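You operate a simulated robot arm through the tools that you are given. There is no shell and no other tool. Be economical: measure what you need, move in short steps, check, and stop when the job is done.

You run a simulated robot arm. Do the job below in one go: nothing can be reset, and whatever is moved stays where it is left.

Task
Move the stop pin to the 80 mm hole, square the film and clamp the green end.
Fine: draw the edge guide back first; then push it up to the pin.

It is judged by the outcome, as a careful person would: the job done as asked, and still so three seconds after it is handed in. It fails if anything else is knocked over, pushed out of place, dropped, spilled or broken.

Robot
A 6-joint arm with a two-finger parallel gripper, fixed in place. Base frame: the origin is at the foot of the arm, x ahead of it, y to its left, z up; the work surface is at about z = 0. Units: m, degrees, N and s.
With the tool pointing down near the work surface it reaches from about 0.14 to 0.58 m from the base axis. Its first joint turns from -66.0 to 66.0 degrees. Payload 2.1 kg.
Tool frame: the origin (TCP) lies between the finger pads and is the grasp point; the fingertips stand 0.03 m ahead of it; z points along the fingers, y is the line along which they close. The gripper opens to 0.094 m. The fingers are 0.028 m wide and 0.01 m thick; the gripper's body (0.05 by 0.096 m) begins 0.055 m behind the TCP.
Orientation is that of the tool frame in the base frame, as a unit quaternion [x, y, z, w]. With the fingers straight down and closing along the base's y, the tool's x points along the base's -x, its y along +y and its z along -z.

Tools
- The arm moves only by the tool drive_tool. Its argument "deltas" is a list of rows, each an object (a shift or turn left out is 0, a gripper value left out holds the last) with "grip": the closure, from 0 (fully open) to 1 (shut); "dp": the shift along the tool's x, y, z in units of 40 mm (1.0 is 40 mm), a list of three; "dr": the turn, a rotation vector about the tool's x, y, z in units of 6 degrees (1.0 is 6 degrees), a list of three. In form: [{"grip": grip, "dp": [tx, ty, tz], "dr": [rx, ry, rz]}, ...]. A call has 1 to 12 rows; each row shifts and turns the commanded pose from where the row before left it, along the tool's axes as they then stand. A call with a number of a shift or a turn outside -1 to 1 is refused whole. A row lasts 0.2 s, in which the tool goes at most 0.05 m and 8.6 degrees; a call with a longer step from one row to the next is refused whole, and so is a gripper value outside its range. A pose out of reach is approached as far as the arm can. The call stops where the force on the tool passes 60 N (or 10 N more than at its start, if that is more) or the arm is blocked; 0.2 s more then pass. The fingers move at their own pace (about 0.072 m/s each) and stop on an object; they squeeze with about 42 N. The grip force told is the motor's: it shows also when the fingers shut on nothing. Time passes only in rows, and 0.2 s behind the last, so rows that do not move let the fingers close. It gives the time, the measured TCP pose, the force on the tool (base axes), the opening and the grip force at its end, in the units of the frame above (readings bear some noise), with the torque about the TCP (base axes, N m) and any sound that the robot's microphone picked up.
- Cameras (640 x 400 px; columns grow to the right, rows downward): "scene" is fixed at [0.0532, -0.3653, 0.5042]; the picture's right is [0.80, -0.59, 0.00], its down [-0.22, -0.30, -0.93] and it looks along [0.55, 0.75, -0.37] (base axes); focal length 298 px, centre (320, 200). "wrist" rides on the gripper at [0.076, 0.014, -0.103] in the tool frame; the picture's right is [-0.18, 0.98, 0.00], its down [-0.75, -0.14, -0.64] and it looks along [-0.63, -0.12, 0.77] (tool axes); focal length 243 px, centre (320, 200). There is no depth. A picture from a camera that has moved, and an enlarged one, comes with that camera's place and axes in the base frame and with its lens.
- snapshot(camera): a new picture of that camera. It takes no simulated time.
- zoom(camera, box): a new picture of the part [left, top, right, bottom] of that camera's present view, enlarged. It takes no simulated time.
- hand_in(): hands the job in; it is judged then, once.

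Work in short steps. Places have to be worked out from the pictures, the camera data and where the tool is seen: move nearer, look again, correct. Check each grasp and each placing, and mend what went wrong. You have 120 turns and 84 pictures in all, those below and enlarged ones among them. Open the gripper and draw the arm clear of the work before you hand the job in, unless the task says otherwise; then end with one line.

The tools are called after "Call:" as a command line: name --argument value ..., lists and objects as JSON in quotes. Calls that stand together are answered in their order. drive_tool: Moves the arm, as the interface text tells. Its arguments: {"type":"object","properties":{"deltas":{"type":"array"}},"required":["deltas"]} The other tools are called the same way: snapshot (camera) takes a picture; zoom (camera, box) takes an enlarged picture of a part of a camera's view; hand_in () hands the job in.

At the start:

```text
time_s: 0.0
ee_pos: [0.346, -0.1203, 0.3594]
orientation: [-0.001, 1.0, 0.0, 0.001]
wrist_force: [-0.6, 0.6, 0.1]
wrist_torque: [0.0, -0.04, 0.01]
width: 0.094
grasp_force: 0.0
```

scene: 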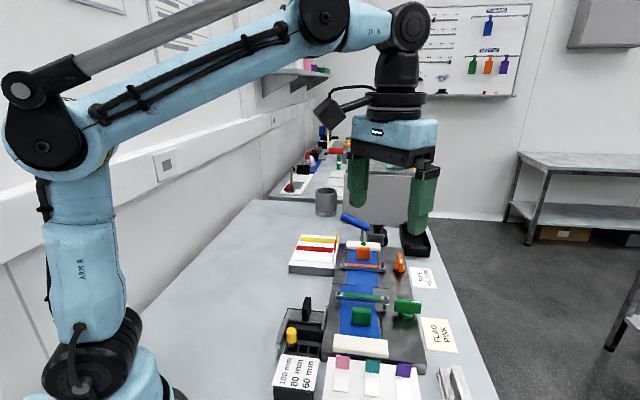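
wrist: 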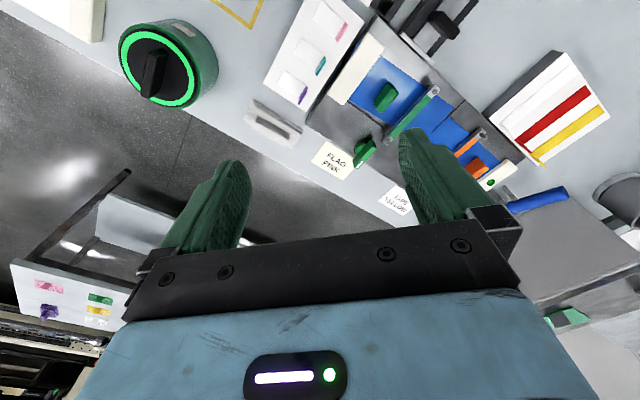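

The work sits in the lower middle of the scene picture; I enlarge it from both cameras to make out the parts.

Call:
zoom --camera "scene" --box '[260, 280, 460, 400]'

Call:
zoom --camera "scene" --box '[280, 200, 460, 320]'

Call:
zoom --camera "wrist" --box '[240, 0, 640, 240]'

```text
3.20 times, centred on (360, 340) of scene
camera zoom: at [0.0532, -0.3653, 0.5042], right [0.8, -0.59, 0.0], down [-0.22, -0.3, -0.93], along [0.55, 0.75, -0.37], focal length 954 px, centre (192, -248)
```

zoom: 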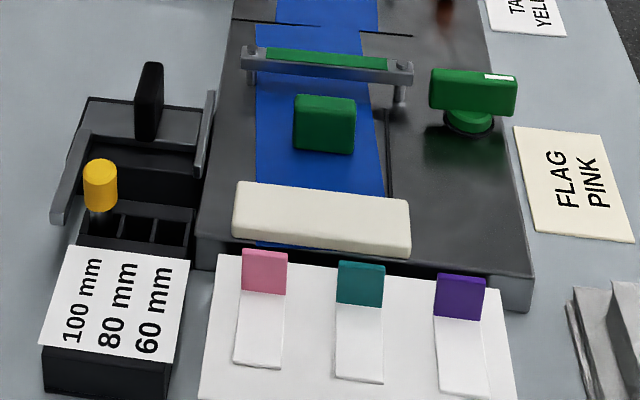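

```text
3.33 times, centred on (370, 260) of scene
camera zoom: at [0.0532, -0.3653, 0.5042], right [0.8, -0.59, 0.0], down [-0.22, -0.3, -0.93], along [0.55, 0.75, -0.37], focal length 994 px, centre (153, 0)
```

zoom: 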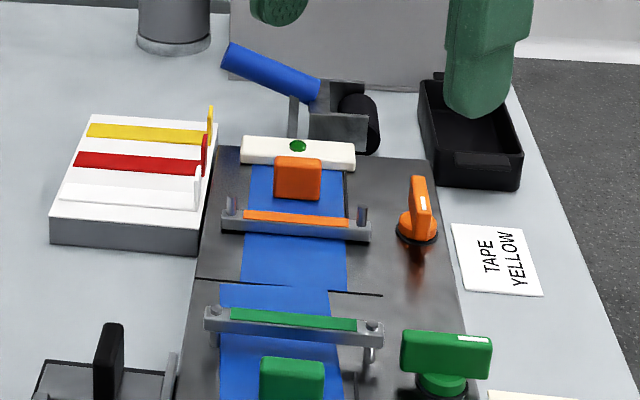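

```text
1.60 times, centred on (440, 120) of wrist
camera zoom: at [0.2698, -0.107, 0.4633], right [0.18, 0.98, 0.0], down [0.75, -0.14, 0.64], along [0.63, -0.12, -0.77], focal length 388 px, centre (128, 328)
```

zoom: 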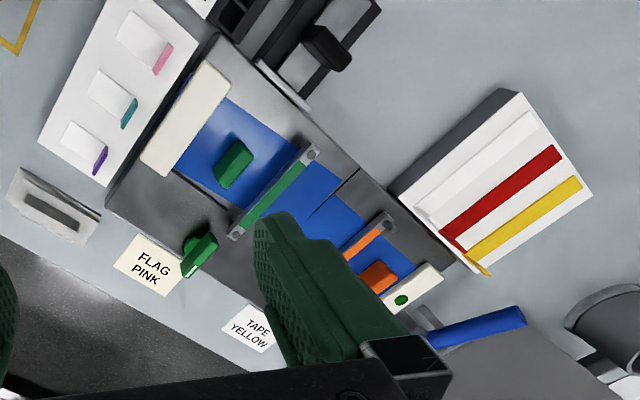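

The fixture lies at about 45° to the base axes, with the yellow pin near (0.27, 0.03) and the black guide handle near (0.33, 0.06). I turn the tool 45° and move back for a close wrist look at them.

Call:
drive_tool --deltas '[{"grip": 0, "dr": [0, 0, -1]}, {"dr": [0, 0, -1]}, {"dr": [0, 0, -1]}, {"dr": [0, 0, -1]}, {"dr": [0, 0, -1]}, {"dr": [0, 0, -1]}, {"dr": [0, 0, -1]}, {"dr": [0, 0, -0.5]}, {"dp": [0.39, 0.9, 0.4]}, {"dp": [0.39, 0.9, 0.4]}, {"dp": [0.39, 0.9, 0.4]}, {"dp": [0, 0.9, 0.4]}]'

Call:
snapshot --camera "wrist"

```text
time_s: 2.6
ee_pos: [0.2117, -0.0487, 0.2933]
orientation: [-0.383, 0.924, -0.001, 0.001]
wrist_force: [-0.1, -0.1, 0.4]
wrist_torque: [0.01, 0.0, -0.02]
width: 0.0937
grasp_force: 0.1
```

```text
78 pictures are left
camera wrist: at [0.1489, -0.0937, 0.3968], right [-0.57, 0.82, 0.0], down [0.63, 0.43, 0.64], along [0.53, 0.36, -0.77], focal length 243 px, centre (320, 200)
```

wrist: 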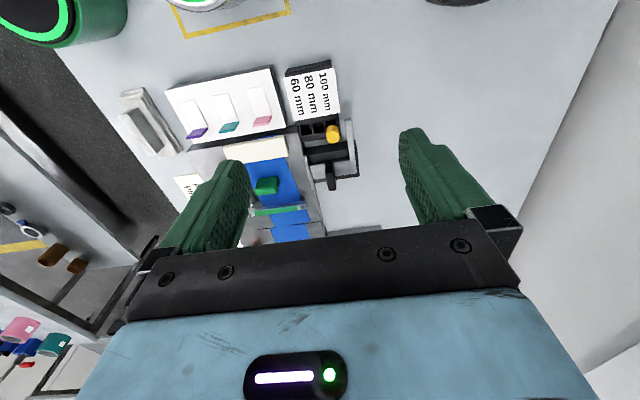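

Call:
zoom --camera "wrist" --box '[220, 50, 380, 250]'

```text
2.00 times, centred on (300, 150) of wrist
camera zoom: at [0.1489, -0.0937, 0.3968], right [-0.57, 0.82, 0.0], down [0.63, 0.43, 0.64], along [0.53, 0.36, -0.77], focal length 485 px, centre (360, 300)
```

zoom: 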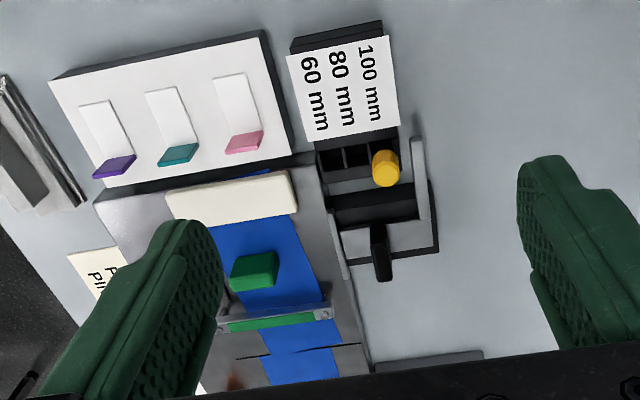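

The guide is an L-shaped slide with a black fin, and its catch bar lies against the pin in the 100 mm hole. I go lower for a closer look before grasping.

Call:
drive_tool --deltas '[{"dp": [0.09, 0.17, 0.97]}, {"dp": [0.09, 0.17, 0.97]}, {"dp": [0.09, 0.17, 0.97]}, {}]'

Call:
snapshot --camera "wrist"

Call:
zoom --camera "scene" --box '[260, 280, 360, 380]'

```text
time_s: 3.6
ee_pos: [0.1904, -0.0407, 0.1799]
orientation: [-0.385, 0.923, 0.0, 0.001]
wrist_force: [-0.2, -0.2, 0.8]
wrist_torque: [-0.02, 0.04, -0.03]
width: 0.0941
grasp_force: 0.1
```

```text
76 pictures are left
camera wrist: at [0.1278, -0.0859, 0.2826], right [-0.57, 0.82, 0.0], down [0.63, 0.43, 0.64], along [0.53, 0.36, -0.77], focal length 243 px, centre (320, 200)
```

wrist: 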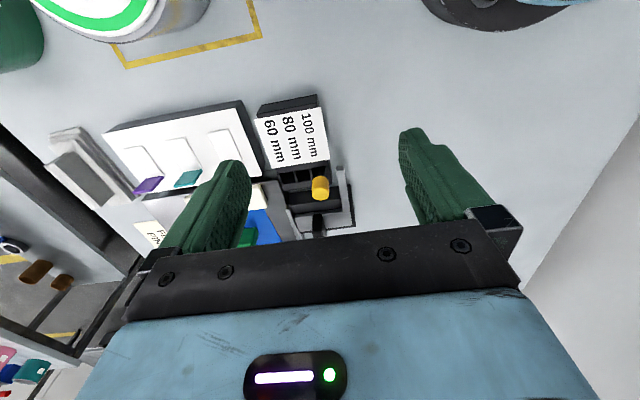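

```text
4.00 times, centred on (310, 330) of scene
camera zoom: at [0.0532, -0.3653, 0.5042], right [0.8, -0.59, 0.0], down [-0.22, -0.3, -0.93], along [0.55, 0.75, -0.37], focal length 1192 px, centre (360, -320)
```

zoom: 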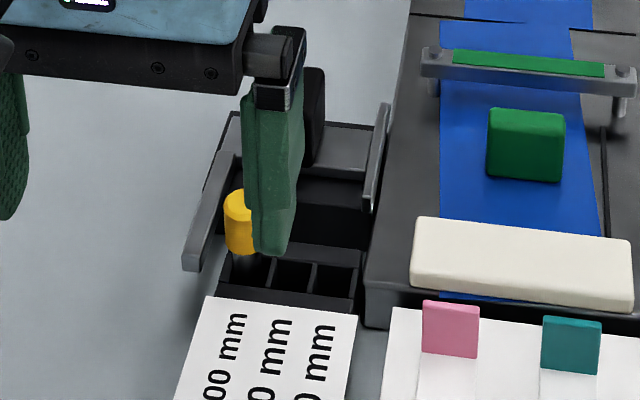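

I enlarge the wrist view around the pin and guide.

Call:
zoom --camera "wrist" --box '[240, 80, 400, 240]'

```text
2.50 times, centred on (320, 160) of wrist
camera zoom: at [0.1278, -0.0859, 0.2826], right [-0.57, 0.82, 0.0], down [0.63, 0.43, 0.64], along [0.53, 0.36, -0.77], focal length 606 px, centre (320, 300)
```

zoom: 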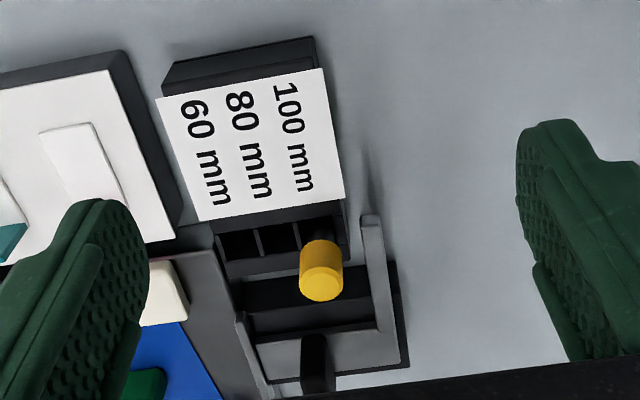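

Fixture yaw comes out at about 46°, holes 20 mm apart, pin cap top near (0.259, 0.004, 0.080), fin top near (0.319, 0.041, 0.10). I go above the fin with the fingers part closed, then check the alignment.

Call:
drive_tool --deltas '[{"grip": 0.5, "dp": [-0.93, -0.21, 0.12]}, {"dp": [-0.93, -0.21, 0.12]}, {"dp": [-0.93, -0.21, 0.12]}, {"dp": [-0.93, -0.21, 0.12]}, {}]'

Call:
snapshot --camera "wrist"

Call:
zoom --camera "scene" --box '[240, 220, 440, 380]'

```text
time_s: 4.8
ee_pos: [0.3178, 0.0405, 0.161]
orientation: [-0.383, 0.924, -0.001, 0.001]
wrist_force: [-0.4, -0.2, 1.1]
wrist_torque: [-0.01, -0.01, -0.04]
width: 0.0474
grasp_force: 0.0
```

```text
73 pictures are left
camera wrist: at [0.2546, -0.0049, 0.2637], right [-0.57, 0.82, 0.0], down [0.63, 0.43, 0.64], along [0.53, 0.36, -0.77], focal length 243 px, centre (320, 200)
```

wrist: 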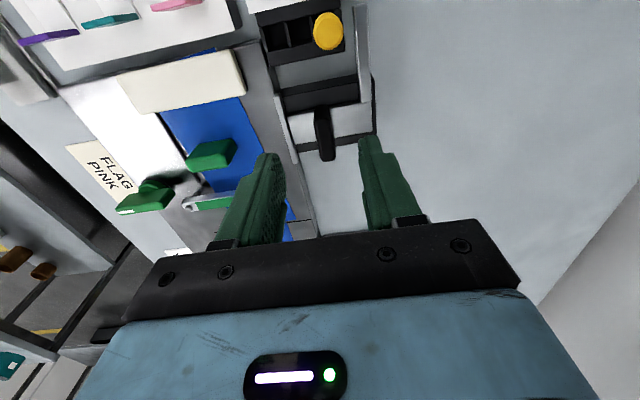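

```text
2.50 times, centred on (340, 300) of scene
camera zoom: at [0.0533, -0.3653, 0.5042], right [0.8, -0.59, 0.0], down [-0.22, -0.3, -0.93], along [0.55, 0.75, -0.37], focal length 745 px, centre (270, -50)
```

zoom: 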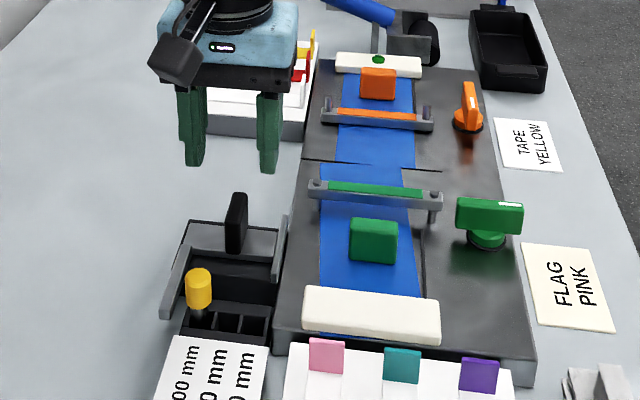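

The fin top triangulates to about (0.323, 0.046, 0.095), nearly under the TCP. I descend to z ≈ 0.085 with a small forward correction.

Call:
drive_tool --deltas '[{"dp": [-0.19, 0, 0.5]}, {"dp": [0, 0, 0.5]}, {"dp": [0, 0, 0.5]}, {"dp": [0, 0, 0.4]}, {}]'

Call:
zoom --camera "scene" --box '[260, 240, 400, 360]'

Call:
zoom --camera "wrist" --box '[220, 60, 420, 260]'

```text
time_s: 6.0
ee_pos: [0.3234, 0.0434, 0.0849]
orientation: [-0.384, 0.923, 0.0, 0.001]
wrist_force: [-0.1, 0.7, -0.5]
wrist_torque: [0.02, -0.01, -0.05]
width: 0.0471
grasp_force: 0.0
```

```text
3.33 times, centred on (330, 300) of scene
camera zoom: at [0.0532, -0.3653, 0.5042], right [0.8, -0.59, 0.0], down [-0.22, -0.3, -0.93], along [0.55, 0.75, -0.37], focal length 994 px, centre (287, -133)
```

zoom: 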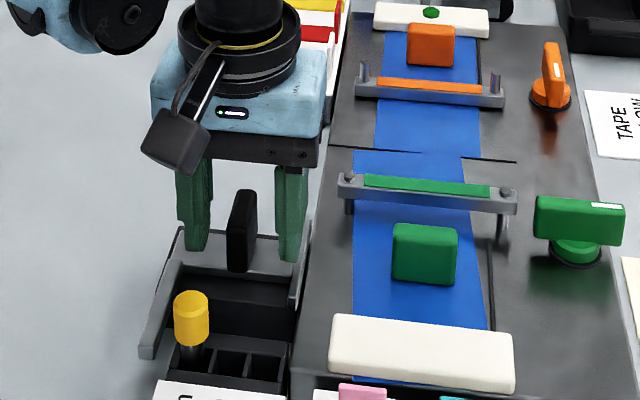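

```text
2.00 times, centred on (320, 160) of wrist
camera zoom: at [0.2603, -0.0025, 0.1876], right [-0.57, 0.82, 0.0], down [0.63, 0.43, 0.64], along [0.53, 0.36, -0.77], focal length 485 px, centre (320, 280)
```

zoom: 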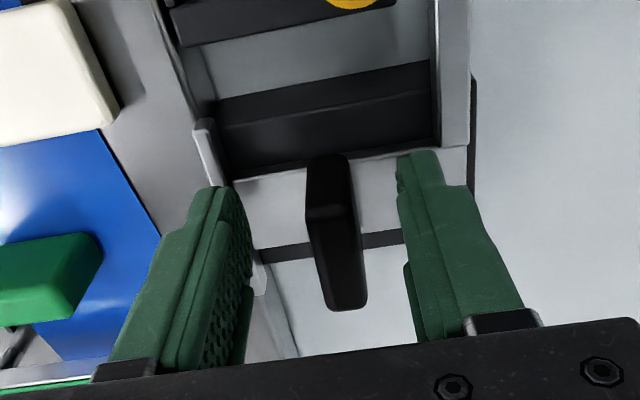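

The fin stands between the fingers. I close on it.

Call:
drive_tool --deltas '[{"grip": 1}, {}, {}, {}]'

```text
time_s: 7.0
ee_pos: [0.3231, 0.0425, 0.0829]
orientation: [-0.384, 0.923, -0.001, 0.001]
wrist_force: [1.6, 1.0, -8.7]
wrist_torque: [0.0, 0.08, -0.05]
width: 0.0138
grasp_force: 45.3
```

Fin held (14 mm). I draw the guide back away from the plate, about 18 mm in small steps.

Call:
drive_tool --deltas '[{"dp": [0, 0.15, 0]}, {"dp": [0, 0.15, 0]}, {"dp": [0, 0.15, 0]}, {}]'

Call:
zoom --camera "scene" --box '[260, 240, 400, 360]'

```text
time_s: 7.6
ee_pos: [0.3193, 0.045, 0.0844]
orientation: [-0.381, 0.925, -0.01, 0.006]
wrist_force: [9.8, -6.9, -8.0]
wrist_torque: [0.31, 0.62, 0.29]
width: 0.0137
grasp_force: 44.9
stopped in row 3: the force on the tool passed its limit at 67 N (the readings are from after the stop); the commanded pose is now the measured one
```

```text
3.33 times, centred on (330, 300) of scene
camera zoom: at [0.0533, -0.3653, 0.5042], right [0.8, -0.59, 0.0], down [-0.22, -0.3, -0.93], along [0.55, 0.75, -0.37], focal length 994 px, centre (287, -133)
```

zoom: 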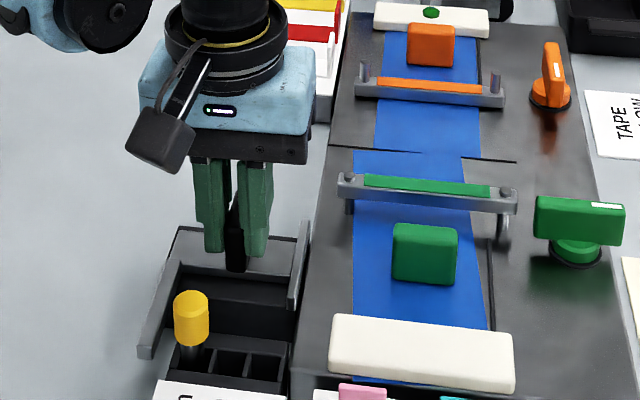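

The guide barely moved (about 1–2 mm) before a hard stop, so it may already be near its back stop. I test whether it slides freely the other way by a few mm, well short of the pin.

Call:
drive_tool --deltas '[{"dp": [0, -0.1, 0]}, {"dp": [0, -0.1, 0]}, {"dp": [0, -0.1, 0]}]'

Call:
zoom --camera "scene" --box '[260, 240, 400, 360]'

Call:
zoom --camera "wrist" --box '[220, 0, 420, 200]'

```text
time_s: 8.4
ee_pos: [0.3272, 0.0377, 0.0857]
orientation: [-0.38, 0.925, -0.009, 0.004]
wrist_force: [-2.2, 0.4, -14.4]
wrist_torque: [0.56, 0.74, 0.3]
width: 0.0135
grasp_force: 45.7
```

```text
3.33 times, centred on (330, 300) of scene
camera zoom: at [0.0533, -0.3653, 0.5042], right [0.8, -0.59, 0.0], down [-0.22, -0.3, -0.93], along [0.55, 0.75, -0.37], focal length 994 px, centre (287, -133)
```

zoom: 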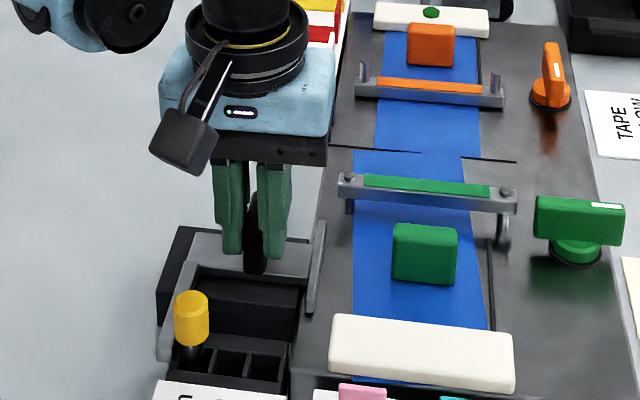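

```text
2.00 times, centred on (320, 100) of wrist
camera zoom: at [0.2634, -0.0056, 0.1881], right [-0.56, 0.83, -0.02], down [0.62, 0.44, 0.65], along [0.54, 0.35, -0.76], focal length 485 px, centre (320, 400)
```

zoom: 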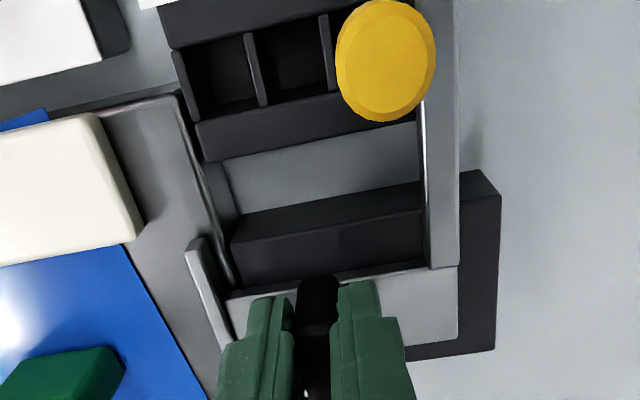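

The guide slides freely across, so it was at its back stop. I draw it back again, just short of the stop, and release.

Call:
drive_tool --deltas '[{"dp": [0, 0.1, 0]}, {"dp": [0, 0.1, 0]}, {"dp": [0, 0.05, 0]}, {}, {"grip": 0.5}, {}, {"dp": [0, 0, -0.6]}, {"dp": [0, 0, -0.9]}, {"dp": [0, 0, -0.9]}]'

Call:
zoom --camera "scene" --box '[260, 240, 400, 360]'

Call:
snapshot --camera "wrist"

```text
time_s: 10.4
ee_pos: [0.3174, 0.0446, 0.1827]
orientation: [-0.38, 0.925, -0.009, 0.006]
wrist_force: [-0.2, 0.2, -0.2]
wrist_torque: [-0.02, 0.01, 0.01]
width: 0.0469
grasp_force: 0.0
```

```text
3.33 times, centred on (330, 300) of scene
camera zoom: at [0.0532, -0.3653, 0.5042], right [0.8, -0.59, 0.0], down [-0.22, -0.3, -0.93], along [0.55, 0.75, -0.37], focal length 994 px, centre (287, -133)
```

zoom: 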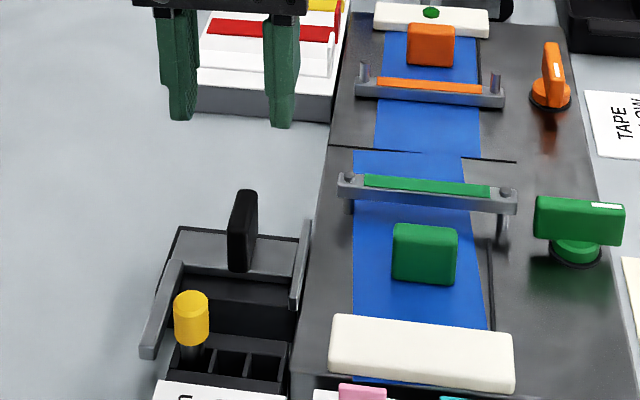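

```text
65 pictures are left
camera wrist: at [0.2537, 0.0015, 0.2853], right [-0.56, 0.83, -0.02], down [0.62, 0.44, 0.65], along [0.54, 0.35, -0.76], focal length 243 px, centre (320, 200)
```

wrist: 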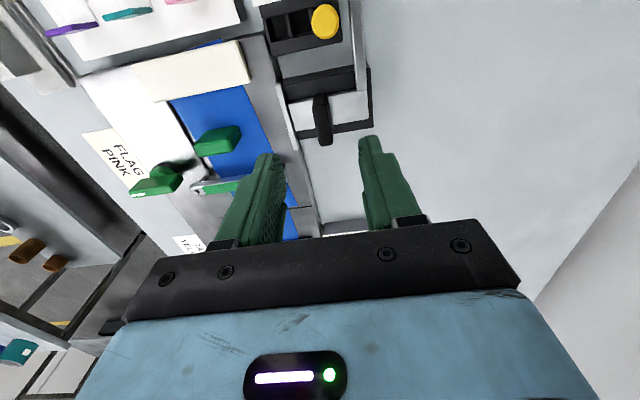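

The guide is back at its stop and clear. I level the tool again and move over the pin, cap at about (0.263, 0.0065).

Call:
drive_tool --deltas '[{"dr": [-0.2, 0.04, -0.06]}, {"dp": [0.54, 0.1, 0.27]}, {"dp": [0.54, 0.1, 0.27]}, {"dp": [0.54, 0.1, 0.27]}, {}]'

Call:
zoom --camera "scene" --box '[240, 260, 380, 380]'

Call:
zoom --camera "wrist" --box '[220, 60, 420, 260]'

```text
time_s: 11.6
ee_pos: [0.267, 0.009, 0.149]
orientation: [-0.384, 0.924, -0.001, -0.001]
wrist_force: [-0.2, -0.2, -0.3]
wrist_torque: [-0.03, 0.01, -0.02]
width: 0.0471
grasp_force: 0.1
```

```text
3.33 times, centred on (310, 320) of scene
camera zoom: at [0.0532, -0.3653, 0.5042], right [0.8, -0.59, 0.0], down [-0.22, -0.3, -0.93], along [0.55, 0.75, -0.37], focal length 994 px, centre (353, -200)
```

zoom: 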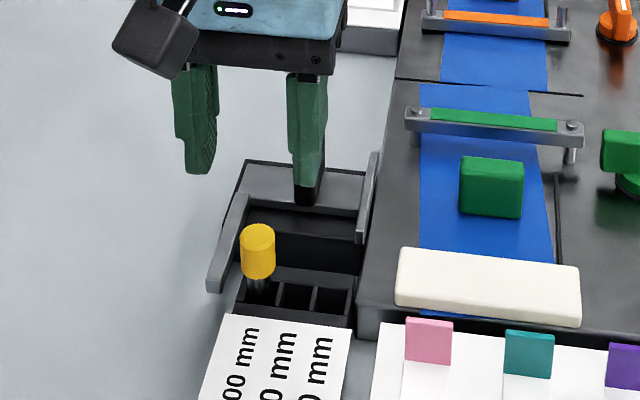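

```text
2.00 times, centred on (320, 160) of wrist
camera zoom: at [0.2024, -0.036, 0.2524], right [-0.57, 0.82, 0.0], down [0.63, 0.43, 0.64], along [0.53, 0.36, -0.77], focal length 485 px, centre (320, 280)
```

zoom: 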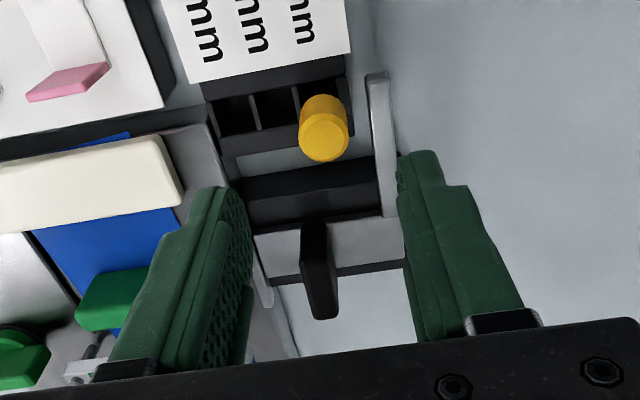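

The cap is at about (0.2615, 0.006), 6 mm nearer the base than the TCP. I correct that and descend to z ≈ 0.080, with the tips clear above the catch bar, then close.

Call:
drive_tool --deltas '[{"dp": [0.15, 0.04, 0.2]}, {"dp": [0, 0, 0.5]}, {"dp": [0, 0, 0.5]}, {"dp": [0, 0, 0.52]}, {}]'

Call:
zoom --camera "wrist" --box '[220, 60, 420, 260]'

Call:
zoom --camera "scene" --box '[240, 260, 380, 380]'

```text
time_s: 12.8
ee_pos: [0.2609, 0.0047, 0.0802]
orientation: [-0.384, 0.923, 0.0, -0.001]
wrist_force: [0.4, 0.1, -0.3]
wrist_torque: [0.01, 0.01, 0.0]
width: 0.047
grasp_force: 0.0
```

```text
2.00 times, centred on (320, 160) of wrist
camera zoom: at [0.1978, -0.0405, 0.1836], right [-0.57, 0.82, 0.0], down [0.63, 0.43, 0.64], along [0.53, 0.36, -0.77], focal length 485 px, centre (320, 280)
```

zoom: 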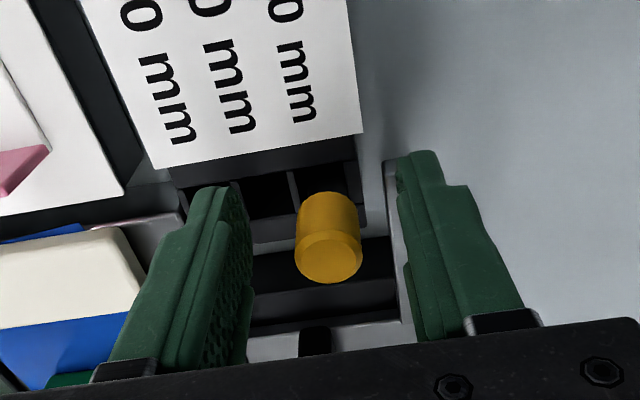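

```text
3.33 times, centred on (310, 320) of scene
camera zoom: at [0.0532, -0.3653, 0.5042], right [0.8, -0.59, 0.0], down [-0.22, -0.3, -0.93], along [0.55, 0.75, -0.37], focal length 994 px, centre (353, -200)
```

zoom: 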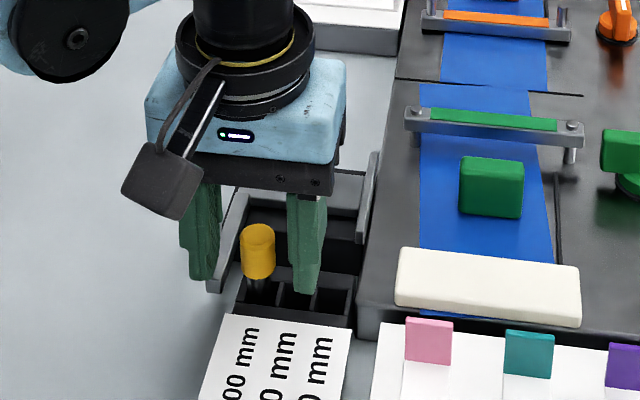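

The cap is centred within about 3 mm; I shift by that and close.

Call:
drive_tool --deltas '[{"dp": [-0.02, 0.07, 0.03]}, {"grip": 1}, {}, {}, {}]'

```text
time_s: 14.0
ee_pos: [0.2595, 0.006, 0.0794]
orientation: [-0.382, 0.924, -0.002, 0.0]
wrist_force: [13.3, -14.5, -0.1]
wrist_torque: [-0.76, -0.65, -0.14]
width: 0.0172
grasp_force: 41.9
```

Pin held (17 mm), with some side load; I relax it by 1.5 mm and lift straight up.

Call:
drive_tool --deltas '[{"dp": [0, -0.04, 0]}, {"dp": [0, 0, -0.2]}, {"dp": [0, 0, -0.4]}, {"dp": [0, 0, -0.5]}, {"dp": [0, 0, -0.5]}, {}]'

Call:
zoom --camera "scene" --box '[240, 260, 380, 380]'

Call:
zoom --camera "wrist" --box '[220, 60, 420, 260]'

```text
time_s: 15.4
ee_pos: [0.2598, 0.0064, 0.1434]
orientation: [-0.383, 0.924, 0.0, -0.001]
wrist_force: [0.0, 1.0, 0.5]
wrist_torque: [-0.01, 0.0, 0.02]
width: 0.0174
grasp_force: 42.4
```

```text
3.33 times, centred on (310, 320) of scene
camera zoom: at [0.0532, -0.3653, 0.5042], right [0.8, -0.59, 0.0], down [-0.22, -0.3, -0.93], along [0.55, 0.75, -0.37], focal length 994 px, centre (353, -200)
```

zoom: 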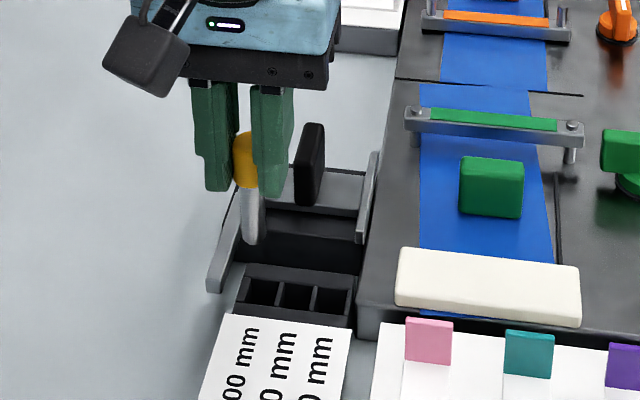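

```text
2.00 times, centred on (320, 160) of wrist
camera zoom: at [0.1967, -0.0382, 0.2475], right [-0.57, 0.82, 0.0], down [0.63, 0.43, 0.64], along [0.53, 0.36, -0.77], focal length 485 px, centre (320, 280)
```

zoom: 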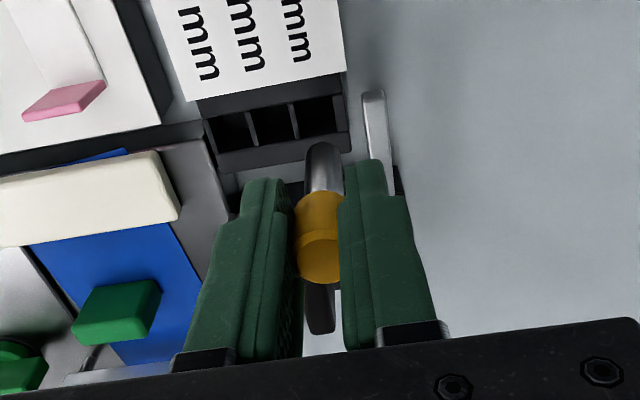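

The pin is out, and the empty holes measure 20 mm apart. I shift exactly one pitch to the 80 mm hole and check before lowering.

Call:
drive_tool --deltas '[{"dp": [0.01, -0.25, 0]}, {"dp": [0, -0.25, 0]}, {}]'

Call:
drive_tool --deltas '[{"dp": [0, 0, 0.3]}, {"dp": [0, 0, 0.2]}, {}]'

Call:
zoom --camera "scene" --box '[240, 280, 340, 380]'

Call:
zoom --camera "wrist" --box '[240, 80, 400, 240]'

```text
time_s: 16.2
ee_pos: [0.2725, -0.0079, 0.1426]
orientation: [-0.383, 0.924, 0.0, -0.001]
wrist_force: [0.6, -0.2, -1.2]
wrist_torque: [-0.01, 0.0, -0.03]
width: 0.0175
grasp_force: 41.9
```

```text
time_s: 17.0
ee_pos: [0.2727, -0.0083, 0.1223]
orientation: [-0.384, 0.923, -0.001, -0.001]
wrist_force: [-0.7, 0.7, -0.4]
wrist_torque: [0.0, 0.0, 0.0]
width: 0.0172
grasp_force: 41.9
```

```text
4.00 times, centred on (290, 330) of scene
camera zoom: at [0.0532, -0.3653, 0.5042], right [0.8, -0.59, 0.0], down [-0.22, -0.3, -0.93], along [0.55, 0.75, -0.37], focal length 1192 px, centre (440, -320)
```

zoom: 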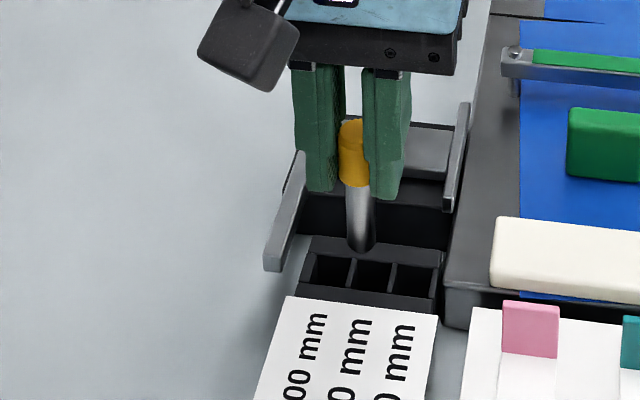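

```text
2.50 times, centred on (320, 160) of wrist
camera zoom: at [0.2097, -0.0523, 0.2272], right [-0.57, 0.82, 0.0], down [0.63, 0.43, 0.64], along [0.53, 0.36, -0.77], focal length 606 px, centre (320, 300)
```

zoom: 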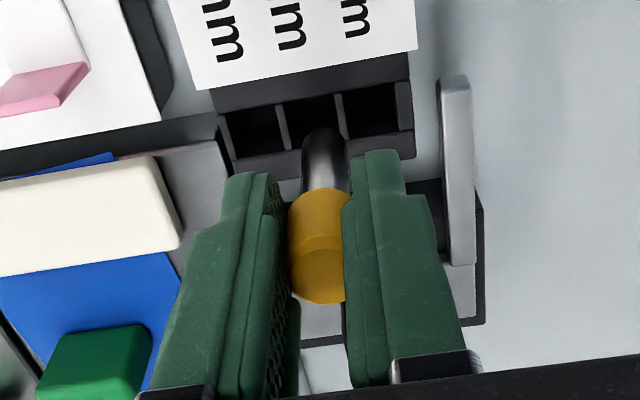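

The tip lines up with the middle (80) cell, perhaps 1–2 mm toward the 100 side. I trim that and lower in steps.

Call:
drive_tool --deltas '[{"dp": [0, -0.04, 0.1]}, {"dp": [0, 0, 0.25]}, {"dp": [0, 0, 0.2]}, {"dp": [0, 0, 0.2]}, {"dp": [0, 0, 0.15]}, {}]'

Call:
zoom --camera "scene" --box '[240, 280, 340, 380]'

Call:
zoom --camera "wrist" --box '[240, 80, 400, 240]'

```text
time_s: 18.4
ee_pos: [0.2742, -0.0084, 0.0866]
orientation: [-0.384, 0.923, 0.0, -0.001]
wrist_force: [-0.1, 0.2, 0.0]
wrist_torque: [-0.02, -0.04, -0.01]
width: 0.0173
grasp_force: 41.8
```

```text
4.00 times, centred on (290, 330) of scene
camera zoom: at [0.0532, -0.3653, 0.5042], right [0.8, -0.59, 0.0], down [-0.22, -0.3, -0.93], along [0.55, 0.75, -0.37], focal length 1192 px, centre (440, -320)
```

zoom: 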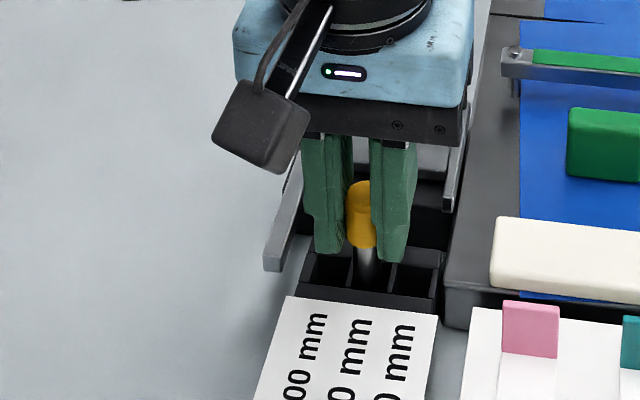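

```text
2.50 times, centred on (320, 160) of wrist
camera zoom: at [0.2115, -0.0538, 0.1908], right [-0.57, 0.82, 0.0], down [0.63, 0.43, 0.64], along [0.53, 0.36, -0.77], focal length 606 px, centre (320, 300)
```

zoom: 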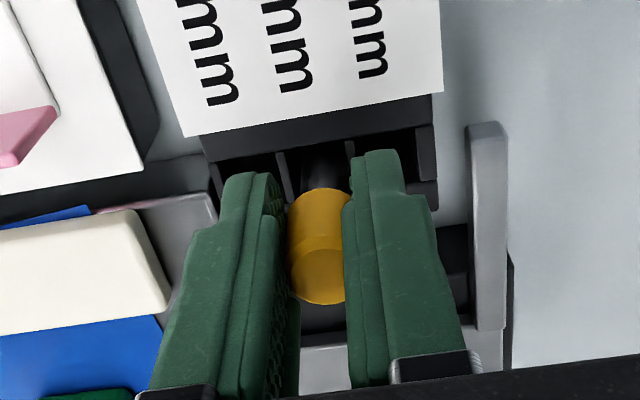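

The pin is going down into the 80 cell without force. I lower the last 7–8 mm until it seats.

Call:
drive_tool --deltas '[{"dp": [0, 0, 0.1]}, {"dp": [0, 0, 0.06]}, {"dp": [0, 0, 0.05]}, {}]'

```text
time_s: 19.4
ee_pos: [0.2734, -0.0084, 0.078]
orientation: [-0.384, 0.923, -0.001, 0.0]
wrist_force: [2.2, -2.2, 13.6]
wrist_torque: [0.01, -0.13, -0.04]
width: 0.0173
grasp_force: 42.0
```

Contact of 14 N at z 0.078, the same height as when it was picked, so it is seated. I open moderately and rise.

Call:
drive_tool --deltas '[{"grip": 0.55}, {}, {}, {"dp": [0, 0, -0.4]}, {"dp": [0, 0, -0.8]}, {"dp": [0, 0, -0.8]}, {}]'

Call:
zoom --camera "scene" --box '[240, 280, 340, 380]'

Call:
zoom --camera "wrist" --box '[220, 60, 420, 260]'

```text
time_s: 21.0
ee_pos: [0.2748, -0.008, 0.1586]
orientation: [-0.383, 0.924, 0.0, 0.0]
wrist_force: [-0.2, -1.1, 0.0]
wrist_torque: [0.01, -0.04, 0.01]
width: 0.0423
grasp_force: 0.0
```

```text
4.00 times, centred on (290, 330) of scene
camera zoom: at [0.0532, -0.3653, 0.5042], right [0.8, -0.59, 0.0], down [-0.22, -0.3, -0.93], along [0.55, 0.75, -0.37], focal length 1192 px, centre (440, -320)
```

zoom: 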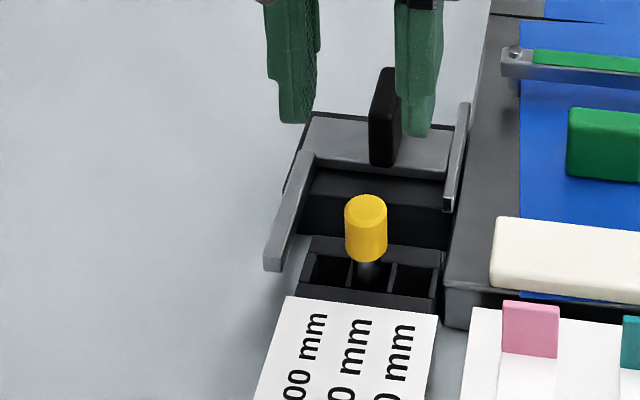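

```text
2.00 times, centred on (320, 160) of wrist
camera zoom: at [0.2121, -0.0522, 0.2623], right [-0.57, 0.82, 0.0], down [0.63, 0.43, 0.64], along [0.53, 0.36, -0.77], focal length 485 px, centre (320, 280)
```

zoom: 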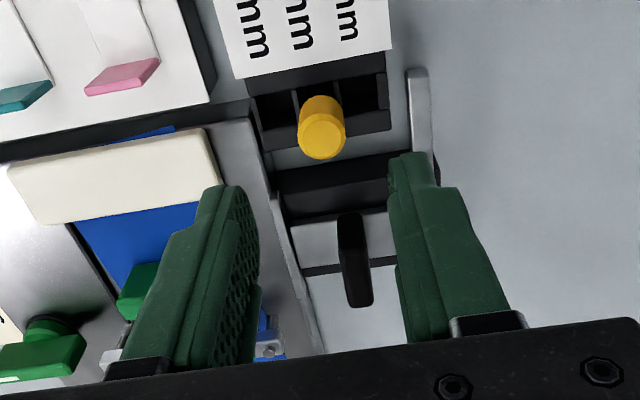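

The pin stands in the 80 hole. Back over the fin at about (0.318, 0.044), and down.

Call:
drive_tool --deltas '[{"dp": [-0.85, 0.08, 0]}, {"dp": [-0.85, 0.08, 0]}, {}, {"dp": [0, 0, 0.5]}, {"dp": [0, 0, 0.5]}, {"dp": [0, 0, 0.4]}]'

Call:
zoom --camera "wrist" --box '[220, 60, 420, 260]'

```text
time_s: 22.4
ee_pos: [0.3181, 0.0441, 0.1015]
orientation: [-0.383, 0.924, 0.0, -0.001]
wrist_force: [-0.2, 0.8, 0.1]
wrist_torque: [0.01, 0.04, -0.02]
width: 0.0424
grasp_force: 0.0
```

```text
2.00 times, centred on (320, 160) of wrist
camera zoom: at [0.2543, -0.0004, 0.2052], right [-0.57, 0.82, 0.0], down [0.63, 0.43, 0.64], along [0.53, 0.36, -0.77], focal length 485 px, centre (320, 280)
```

zoom: 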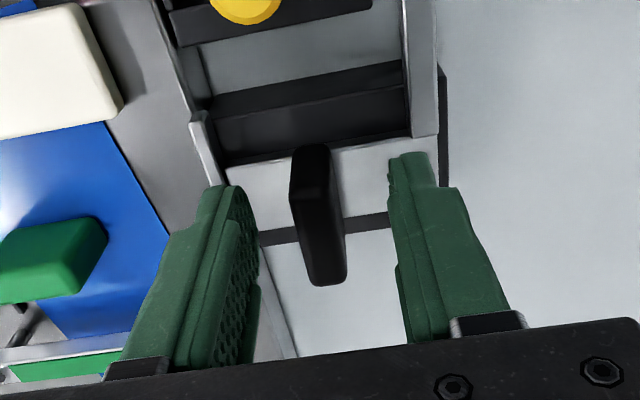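

The fin is between the fingers. I lower to z ≈ 0.082 and close.

Call:
drive_tool --deltas '[{"dp": [-0.05, 0, 0.25]}, {"dp": [0, 0, 0.24]}, {"grip": 1}, {}, {}, {}]'

```text
time_s: 23.8
ee_pos: [0.3191, 0.0442, 0.0837]
orientation: [-0.383, 0.924, -0.002, 0.001]
wrist_force: [17.0, -12.2, -14.8]
wrist_torque: [-0.26, -0.1, -0.06]
width: 0.0135
grasp_force: 44.9
```

Held. I push the guide toward the plate, first 18 mm.

Call:
drive_tool --deltas '[{"dp": [0, -0.1, 0]}, {"dp": [0, -0.1, 0]}, {"dp": [0, -0.1, 0]}, {"dp": [0, -0.1, 0]}, {"dp": [0, -0.05, 0]}, {}]'

Call:
zoom --camera "scene" --box '[260, 260, 380, 360]'

Call:
zoom --camera "wrist" --box '[220, 0, 420, 200]'

```text
time_s: 25.2
ee_pos: [0.3309, 0.0337, 0.0835]
orientation: [-0.383, 0.924, 0.0, -0.001]
wrist_force: [5.9, 5.6, -35.0]
wrist_torque: [-0.26, 0.29, -0.02]
width: 0.0134
grasp_force: 44.9
```

```text
4.00 times, centred on (320, 310) of scene
camera zoom: at [0.0534, -0.3653, 0.5042], right [0.8, -0.59, 0.0], down [-0.22, -0.3, -0.93], along [0.55, 0.75, -0.37], focal length 1192 px, centre (320, -240)
```

zoom: 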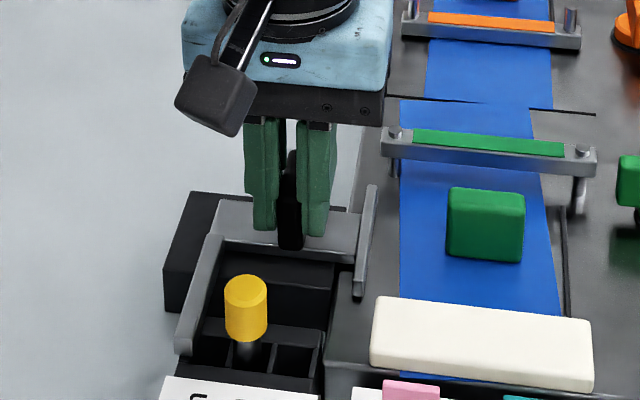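

```text
2.00 times, centred on (320, 100) of wrist
camera zoom: at [0.2687, -0.0117, 0.1866], right [-0.57, 0.82, 0.0], down [0.63, 0.43, 0.64], along [0.53, 0.36, -0.77], focal length 485 px, centre (320, 400)
```

zoom: 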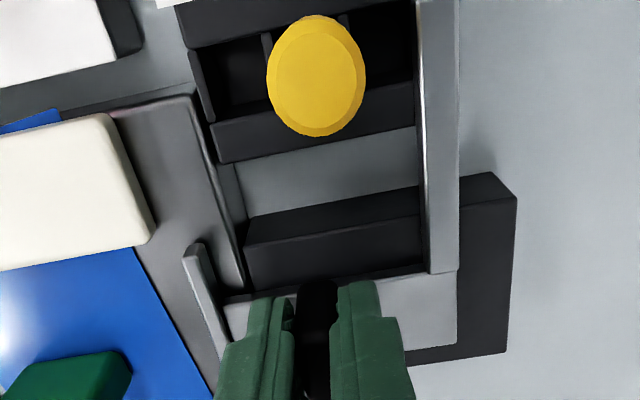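

The guide slides freely and about 15 mm remains to the pin. A downward pull has built up in the grip, so I ease the tool down 2 mm and read again.

Call:
drive_tool --deltas '[{"dp": [0, 0, 0.05]}, {}]'

```text
time_s: 25.8
ee_pos: [0.3318, 0.0326, 0.0808]
orientation: [-0.383, 0.924, 0.0, 0.0]
wrist_force: [6.5, 5.7, 37.0]
wrist_torque: [0.16, -0.19, 0.01]
width: 0.0135
grasp_force: 45.1
```

The arm is stiff here (about 36 N/mm); half of that step balances it. I raise 1 mm and go on in 2 mm steps.

Call:
drive_tool --deltas '[{"dp": [-0.006, 0, -0.026]}, {"dp": [0, -0.05, 0]}, {"dp": [0, -0.05, 0]}, {"dp": [0, -0.05, 0]}, {"dp": [0, -0.05, 0]}, {}]'

Call:
zoom --camera "wrist" --box '[220, 0, 420, 200]'

```text
time_s: 27.2
ee_pos: [0.3373, 0.027, 0.08]
orientation: [-0.384, 0.923, 0.0, 0.0]
wrist_force: [6.2, 7.2, 15.0]
wrist_torque: [0.69, -0.59, -0.01]
width: 0.0135
grasp_force: 45.5
```

```text
2.00 times, centred on (320, 100) of wrist
camera zoom: at [0.2743, -0.0177, 0.1848], right [-0.57, 0.82, 0.0], down [0.63, 0.43, 0.64], along [0.53, 0.36, -0.77], focal length 485 px, centre (320, 400)
```

zoom: 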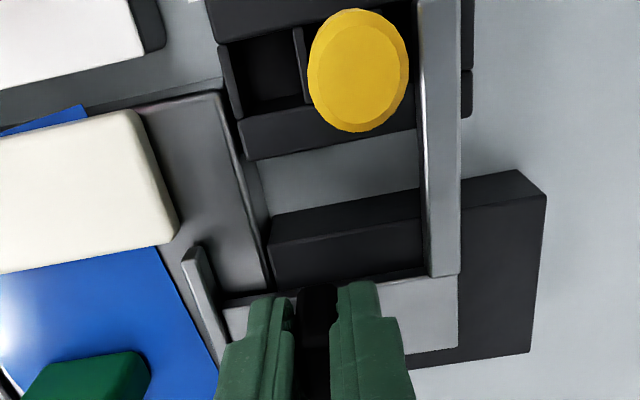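

The bar closes on the pin and forces are small. I continue, 8 mm in 2 mm steps.

Call:
drive_tool --deltas '[{"dp": [-0.006, -0.05, -0.01]}, {"dp": [0, -0.05, 0]}, {"dp": [0, -0.05, 0]}, {}]'

Call:
zoom --camera "scene" --box '[260, 260, 380, 360]'

Call:
zoom --camera "wrist" --box '[220, 0, 420, 200]'

```text
time_s: 28.2
ee_pos: [0.3414, 0.0226, 0.0813]
orientation: [-0.382, 0.924, 0.0, -0.003]
wrist_force: [-5.6, -5.1, -16.6]
wrist_torque: [0.38, -0.38, 0.02]
width: 0.0135
grasp_force: 45.5
```

```text
4.00 times, centred on (320, 310) of scene
camera zoom: at [0.0533, -0.3653, 0.5042], right [0.8, -0.59, 0.0], down [-0.22, -0.3, -0.93], along [0.55, 0.75, -0.37], focal length 1192 px, centre (320, -240)
```

zoom: 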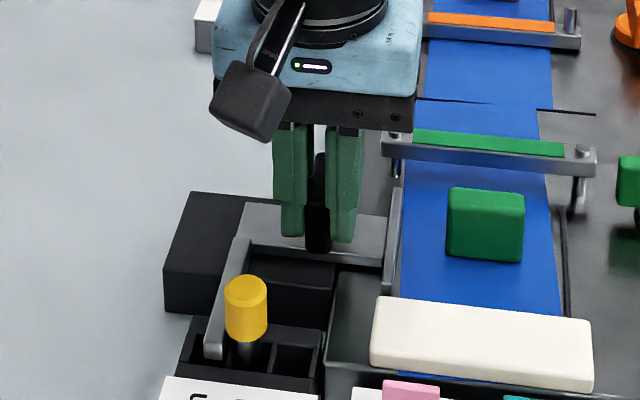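

```text
2.00 times, centred on (320, 100) of wrist
camera zoom: at [0.2789, -0.0216, 0.1852], right [-0.56, 0.83, 0.0], down [0.63, 0.44, 0.64], along [0.53, 0.36, -0.77], focal length 485 px, centre (320, 400)
```

zoom: 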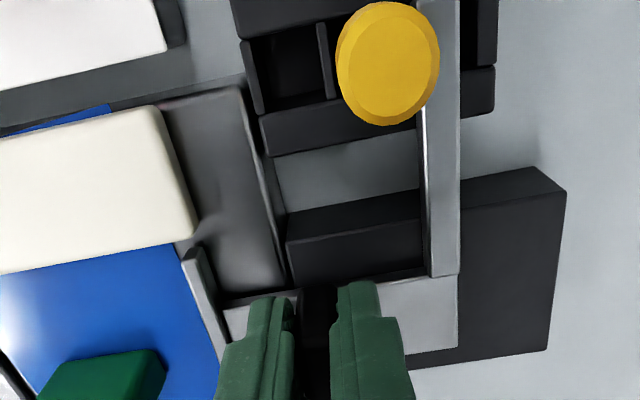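

The guide's blade is now moving the film, and the bar is within a few mm of the pin's shaft. I continue in 1 mm steps until the contact force shows.

Call:
drive_tool --deltas '[{"dp": [0.004, -0.03, 0.012]}, {"dp": [0, -0.03, 0]}, {"dp": [0, -0.03, 0]}, {}]'

Call:
zoom --camera "scene" --box '[280, 280, 340, 350]'

```text
time_s: 29.2
ee_pos: [0.3441, 0.0197, 0.0816]
orientation: [-0.382, 0.924, -0.001, -0.001]
wrist_force: [-15.3, -14.9, 50.8]
wrist_torque: [-0.16, 0.1, 0.03]
width: 0.0137
grasp_force: 44.9
```

```text
5.71 times, centred on (310, 315) of scene
camera zoom: at [0.053, -0.3653, 0.5042], right [0.8, -0.59, 0.0], down [-0.22, -0.3, -0.93], along [0.55, 0.75, -0.37], focal length 1703 px, centre (377, -457)
```

zoom: 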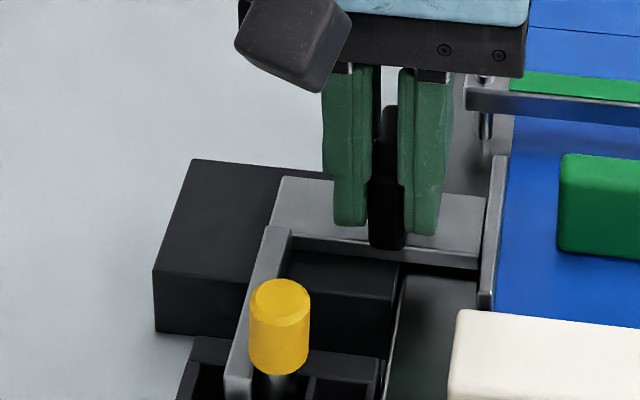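

The vertical load is 51 N from misalignment, not contact; bar and shaft look 2–3 mm apart. I relieve it and look at the forces before the last push.

Call:
drive_tool --deltas '[{"dp": [0.012, 0, -0.03]}, {}]'

```text
time_s: 29.8
ee_pos: [0.3432, 0.0211, 0.0814]
orientation: [-0.383, 0.924, 0.0, 0.0]
wrist_force: [-7.1, -5.7, -38.0]
wrist_torque: [-0.23, 0.19, -0.06]
width: 0.0135
grasp_force: 44.7
```

Call:
drive_tool --deltas '[{"dp": [0.006, 0, 0.013]}, {"dp": [0, -0.02, 0]}, {"dp": [0, -0.02, 0]}, {"dp": [0, -0.02, 0]}, {}]'

Call:
zoom --camera "scene" --box '[280, 280, 340, 350]'

```text
time_s: 31.0
ee_pos: [0.3458, 0.0184, 0.0819]
orientation: [-0.383, 0.924, 0.001, 0.001]
wrist_force: [3.6, 2.3, -29.3]
wrist_torque: [0.52, -0.52, -0.03]
width: 0.0132
grasp_force: 45.2
```

```text
5.71 times, centred on (310, 315) of scene
camera zoom: at [0.0534, -0.3653, 0.5042], right [0.8, -0.59, 0.0], down [-0.22, -0.3, -0.93], along [0.55, 0.75, -0.37], focal length 1703 px, centre (377, -457)
```

zoom: 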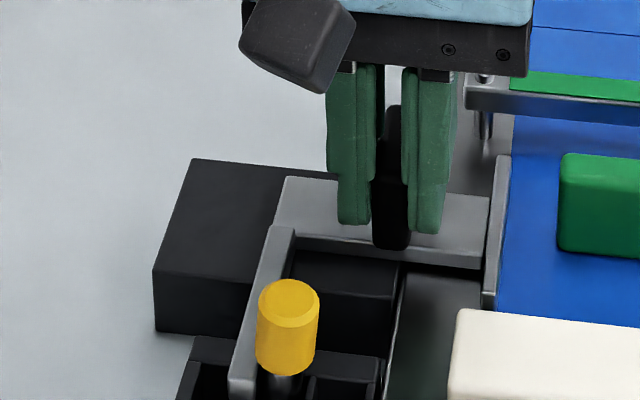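

The bar has reached the pin, and the pin shifted slightly within its hole's play. I press on in sub-mm steps to feel whether it comes up firm.

Call:
drive_tool --deltas '[{"dp": [0, 0, 0.01]}, {"dp": [0, -0.015, 0]}, {"dp": [0, -0.015, 0]}, {}]'

Call:
zoom --camera "scene" --box '[280, 280, 340, 350]'

Call:
zoom --camera "wrist" --box '[260, 0, 420, 160]'

```text
time_s: 32.0
ee_pos: [0.3451, 0.017, 0.0817]
orientation: [-0.383, 0.924, 0.0, 0.0]
wrist_force: [8.9, 9.4, -36.5]
wrist_torque: [0.07, -0.06, -0.03]
width: 0.0134
grasp_force: 45.8
```

```text
5.71 times, centred on (310, 315) of scene
camera zoom: at [0.0534, -0.3653, 0.5042], right [0.8, -0.59, 0.0], down [-0.22, -0.3, -0.93], along [0.55, 0.75, -0.37], focal length 1703 px, centre (377, -457)
```

zoom: 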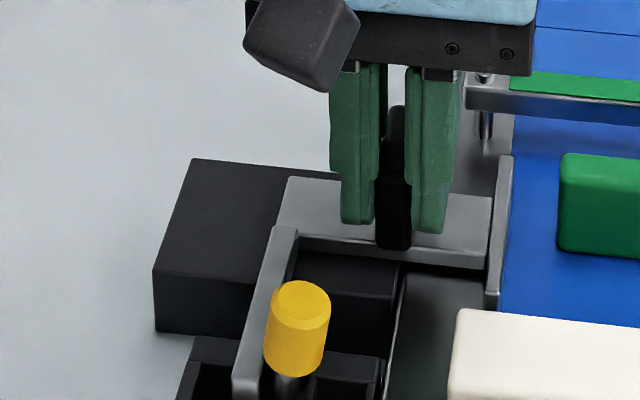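

```text
2.50 times, centred on (340, 80) of wrist
camera zoom: at [0.2837, -0.027, 0.1856], right [-0.57, 0.82, 0.0], down [0.63, 0.43, 0.64], along [0.53, 0.36, -0.77], focal length 606 px, centre (270, 500)
```

zoom: 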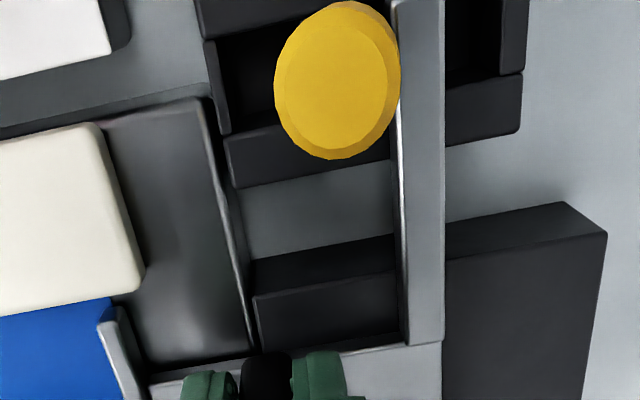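

The pin has begun to lean, so I am about 2 mm past first contact. I ease back 1.8 mm so that the bar just touches an upright pin, then look at the pin and the film's edge.

Call:
drive_tool --deltas '[{"dp": [0, 0.022, 0.012]}, {"dp": [0, 0.022, 0]}, {}]'

Call:
zoom --camera "scene" --box '[280, 280, 340, 350]'

Call:
zoom --camera "scene" --box '[320, 230, 440, 350]'

```text
time_s: 32.8
ee_pos: [0.3452, 0.0195, 0.0819]
orientation: [-0.383, 0.924, 0.0, -0.001]
wrist_force: [5.7, 4.1, 37.6]
wrist_torque: [0.17, -0.22, -0.02]
width: 0.0131
grasp_force: 45.1
```

```text
5.71 times, centred on (310, 315) of scene
camera zoom: at [0.0531, -0.3653, 0.5042], right [0.8, -0.59, 0.0], down [-0.22, -0.3, -0.93], along [0.55, 0.75, -0.37], focal length 1703 px, centre (377, -457)
```

zoom: 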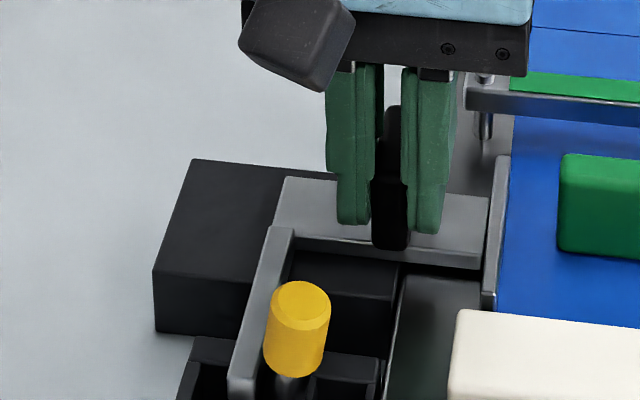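

```text
3.33 times, centred on (380, 290) of scene
camera zoom: at [0.0531, -0.3653, 0.5042], right [0.8, -0.59, 0.0], down [-0.22, -0.3, -0.93], along [0.55, 0.75, -0.37], focal length 994 px, centre (120, -100)
```

zoom: 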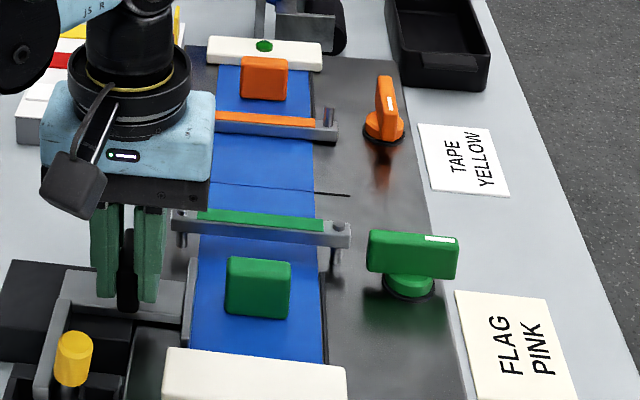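

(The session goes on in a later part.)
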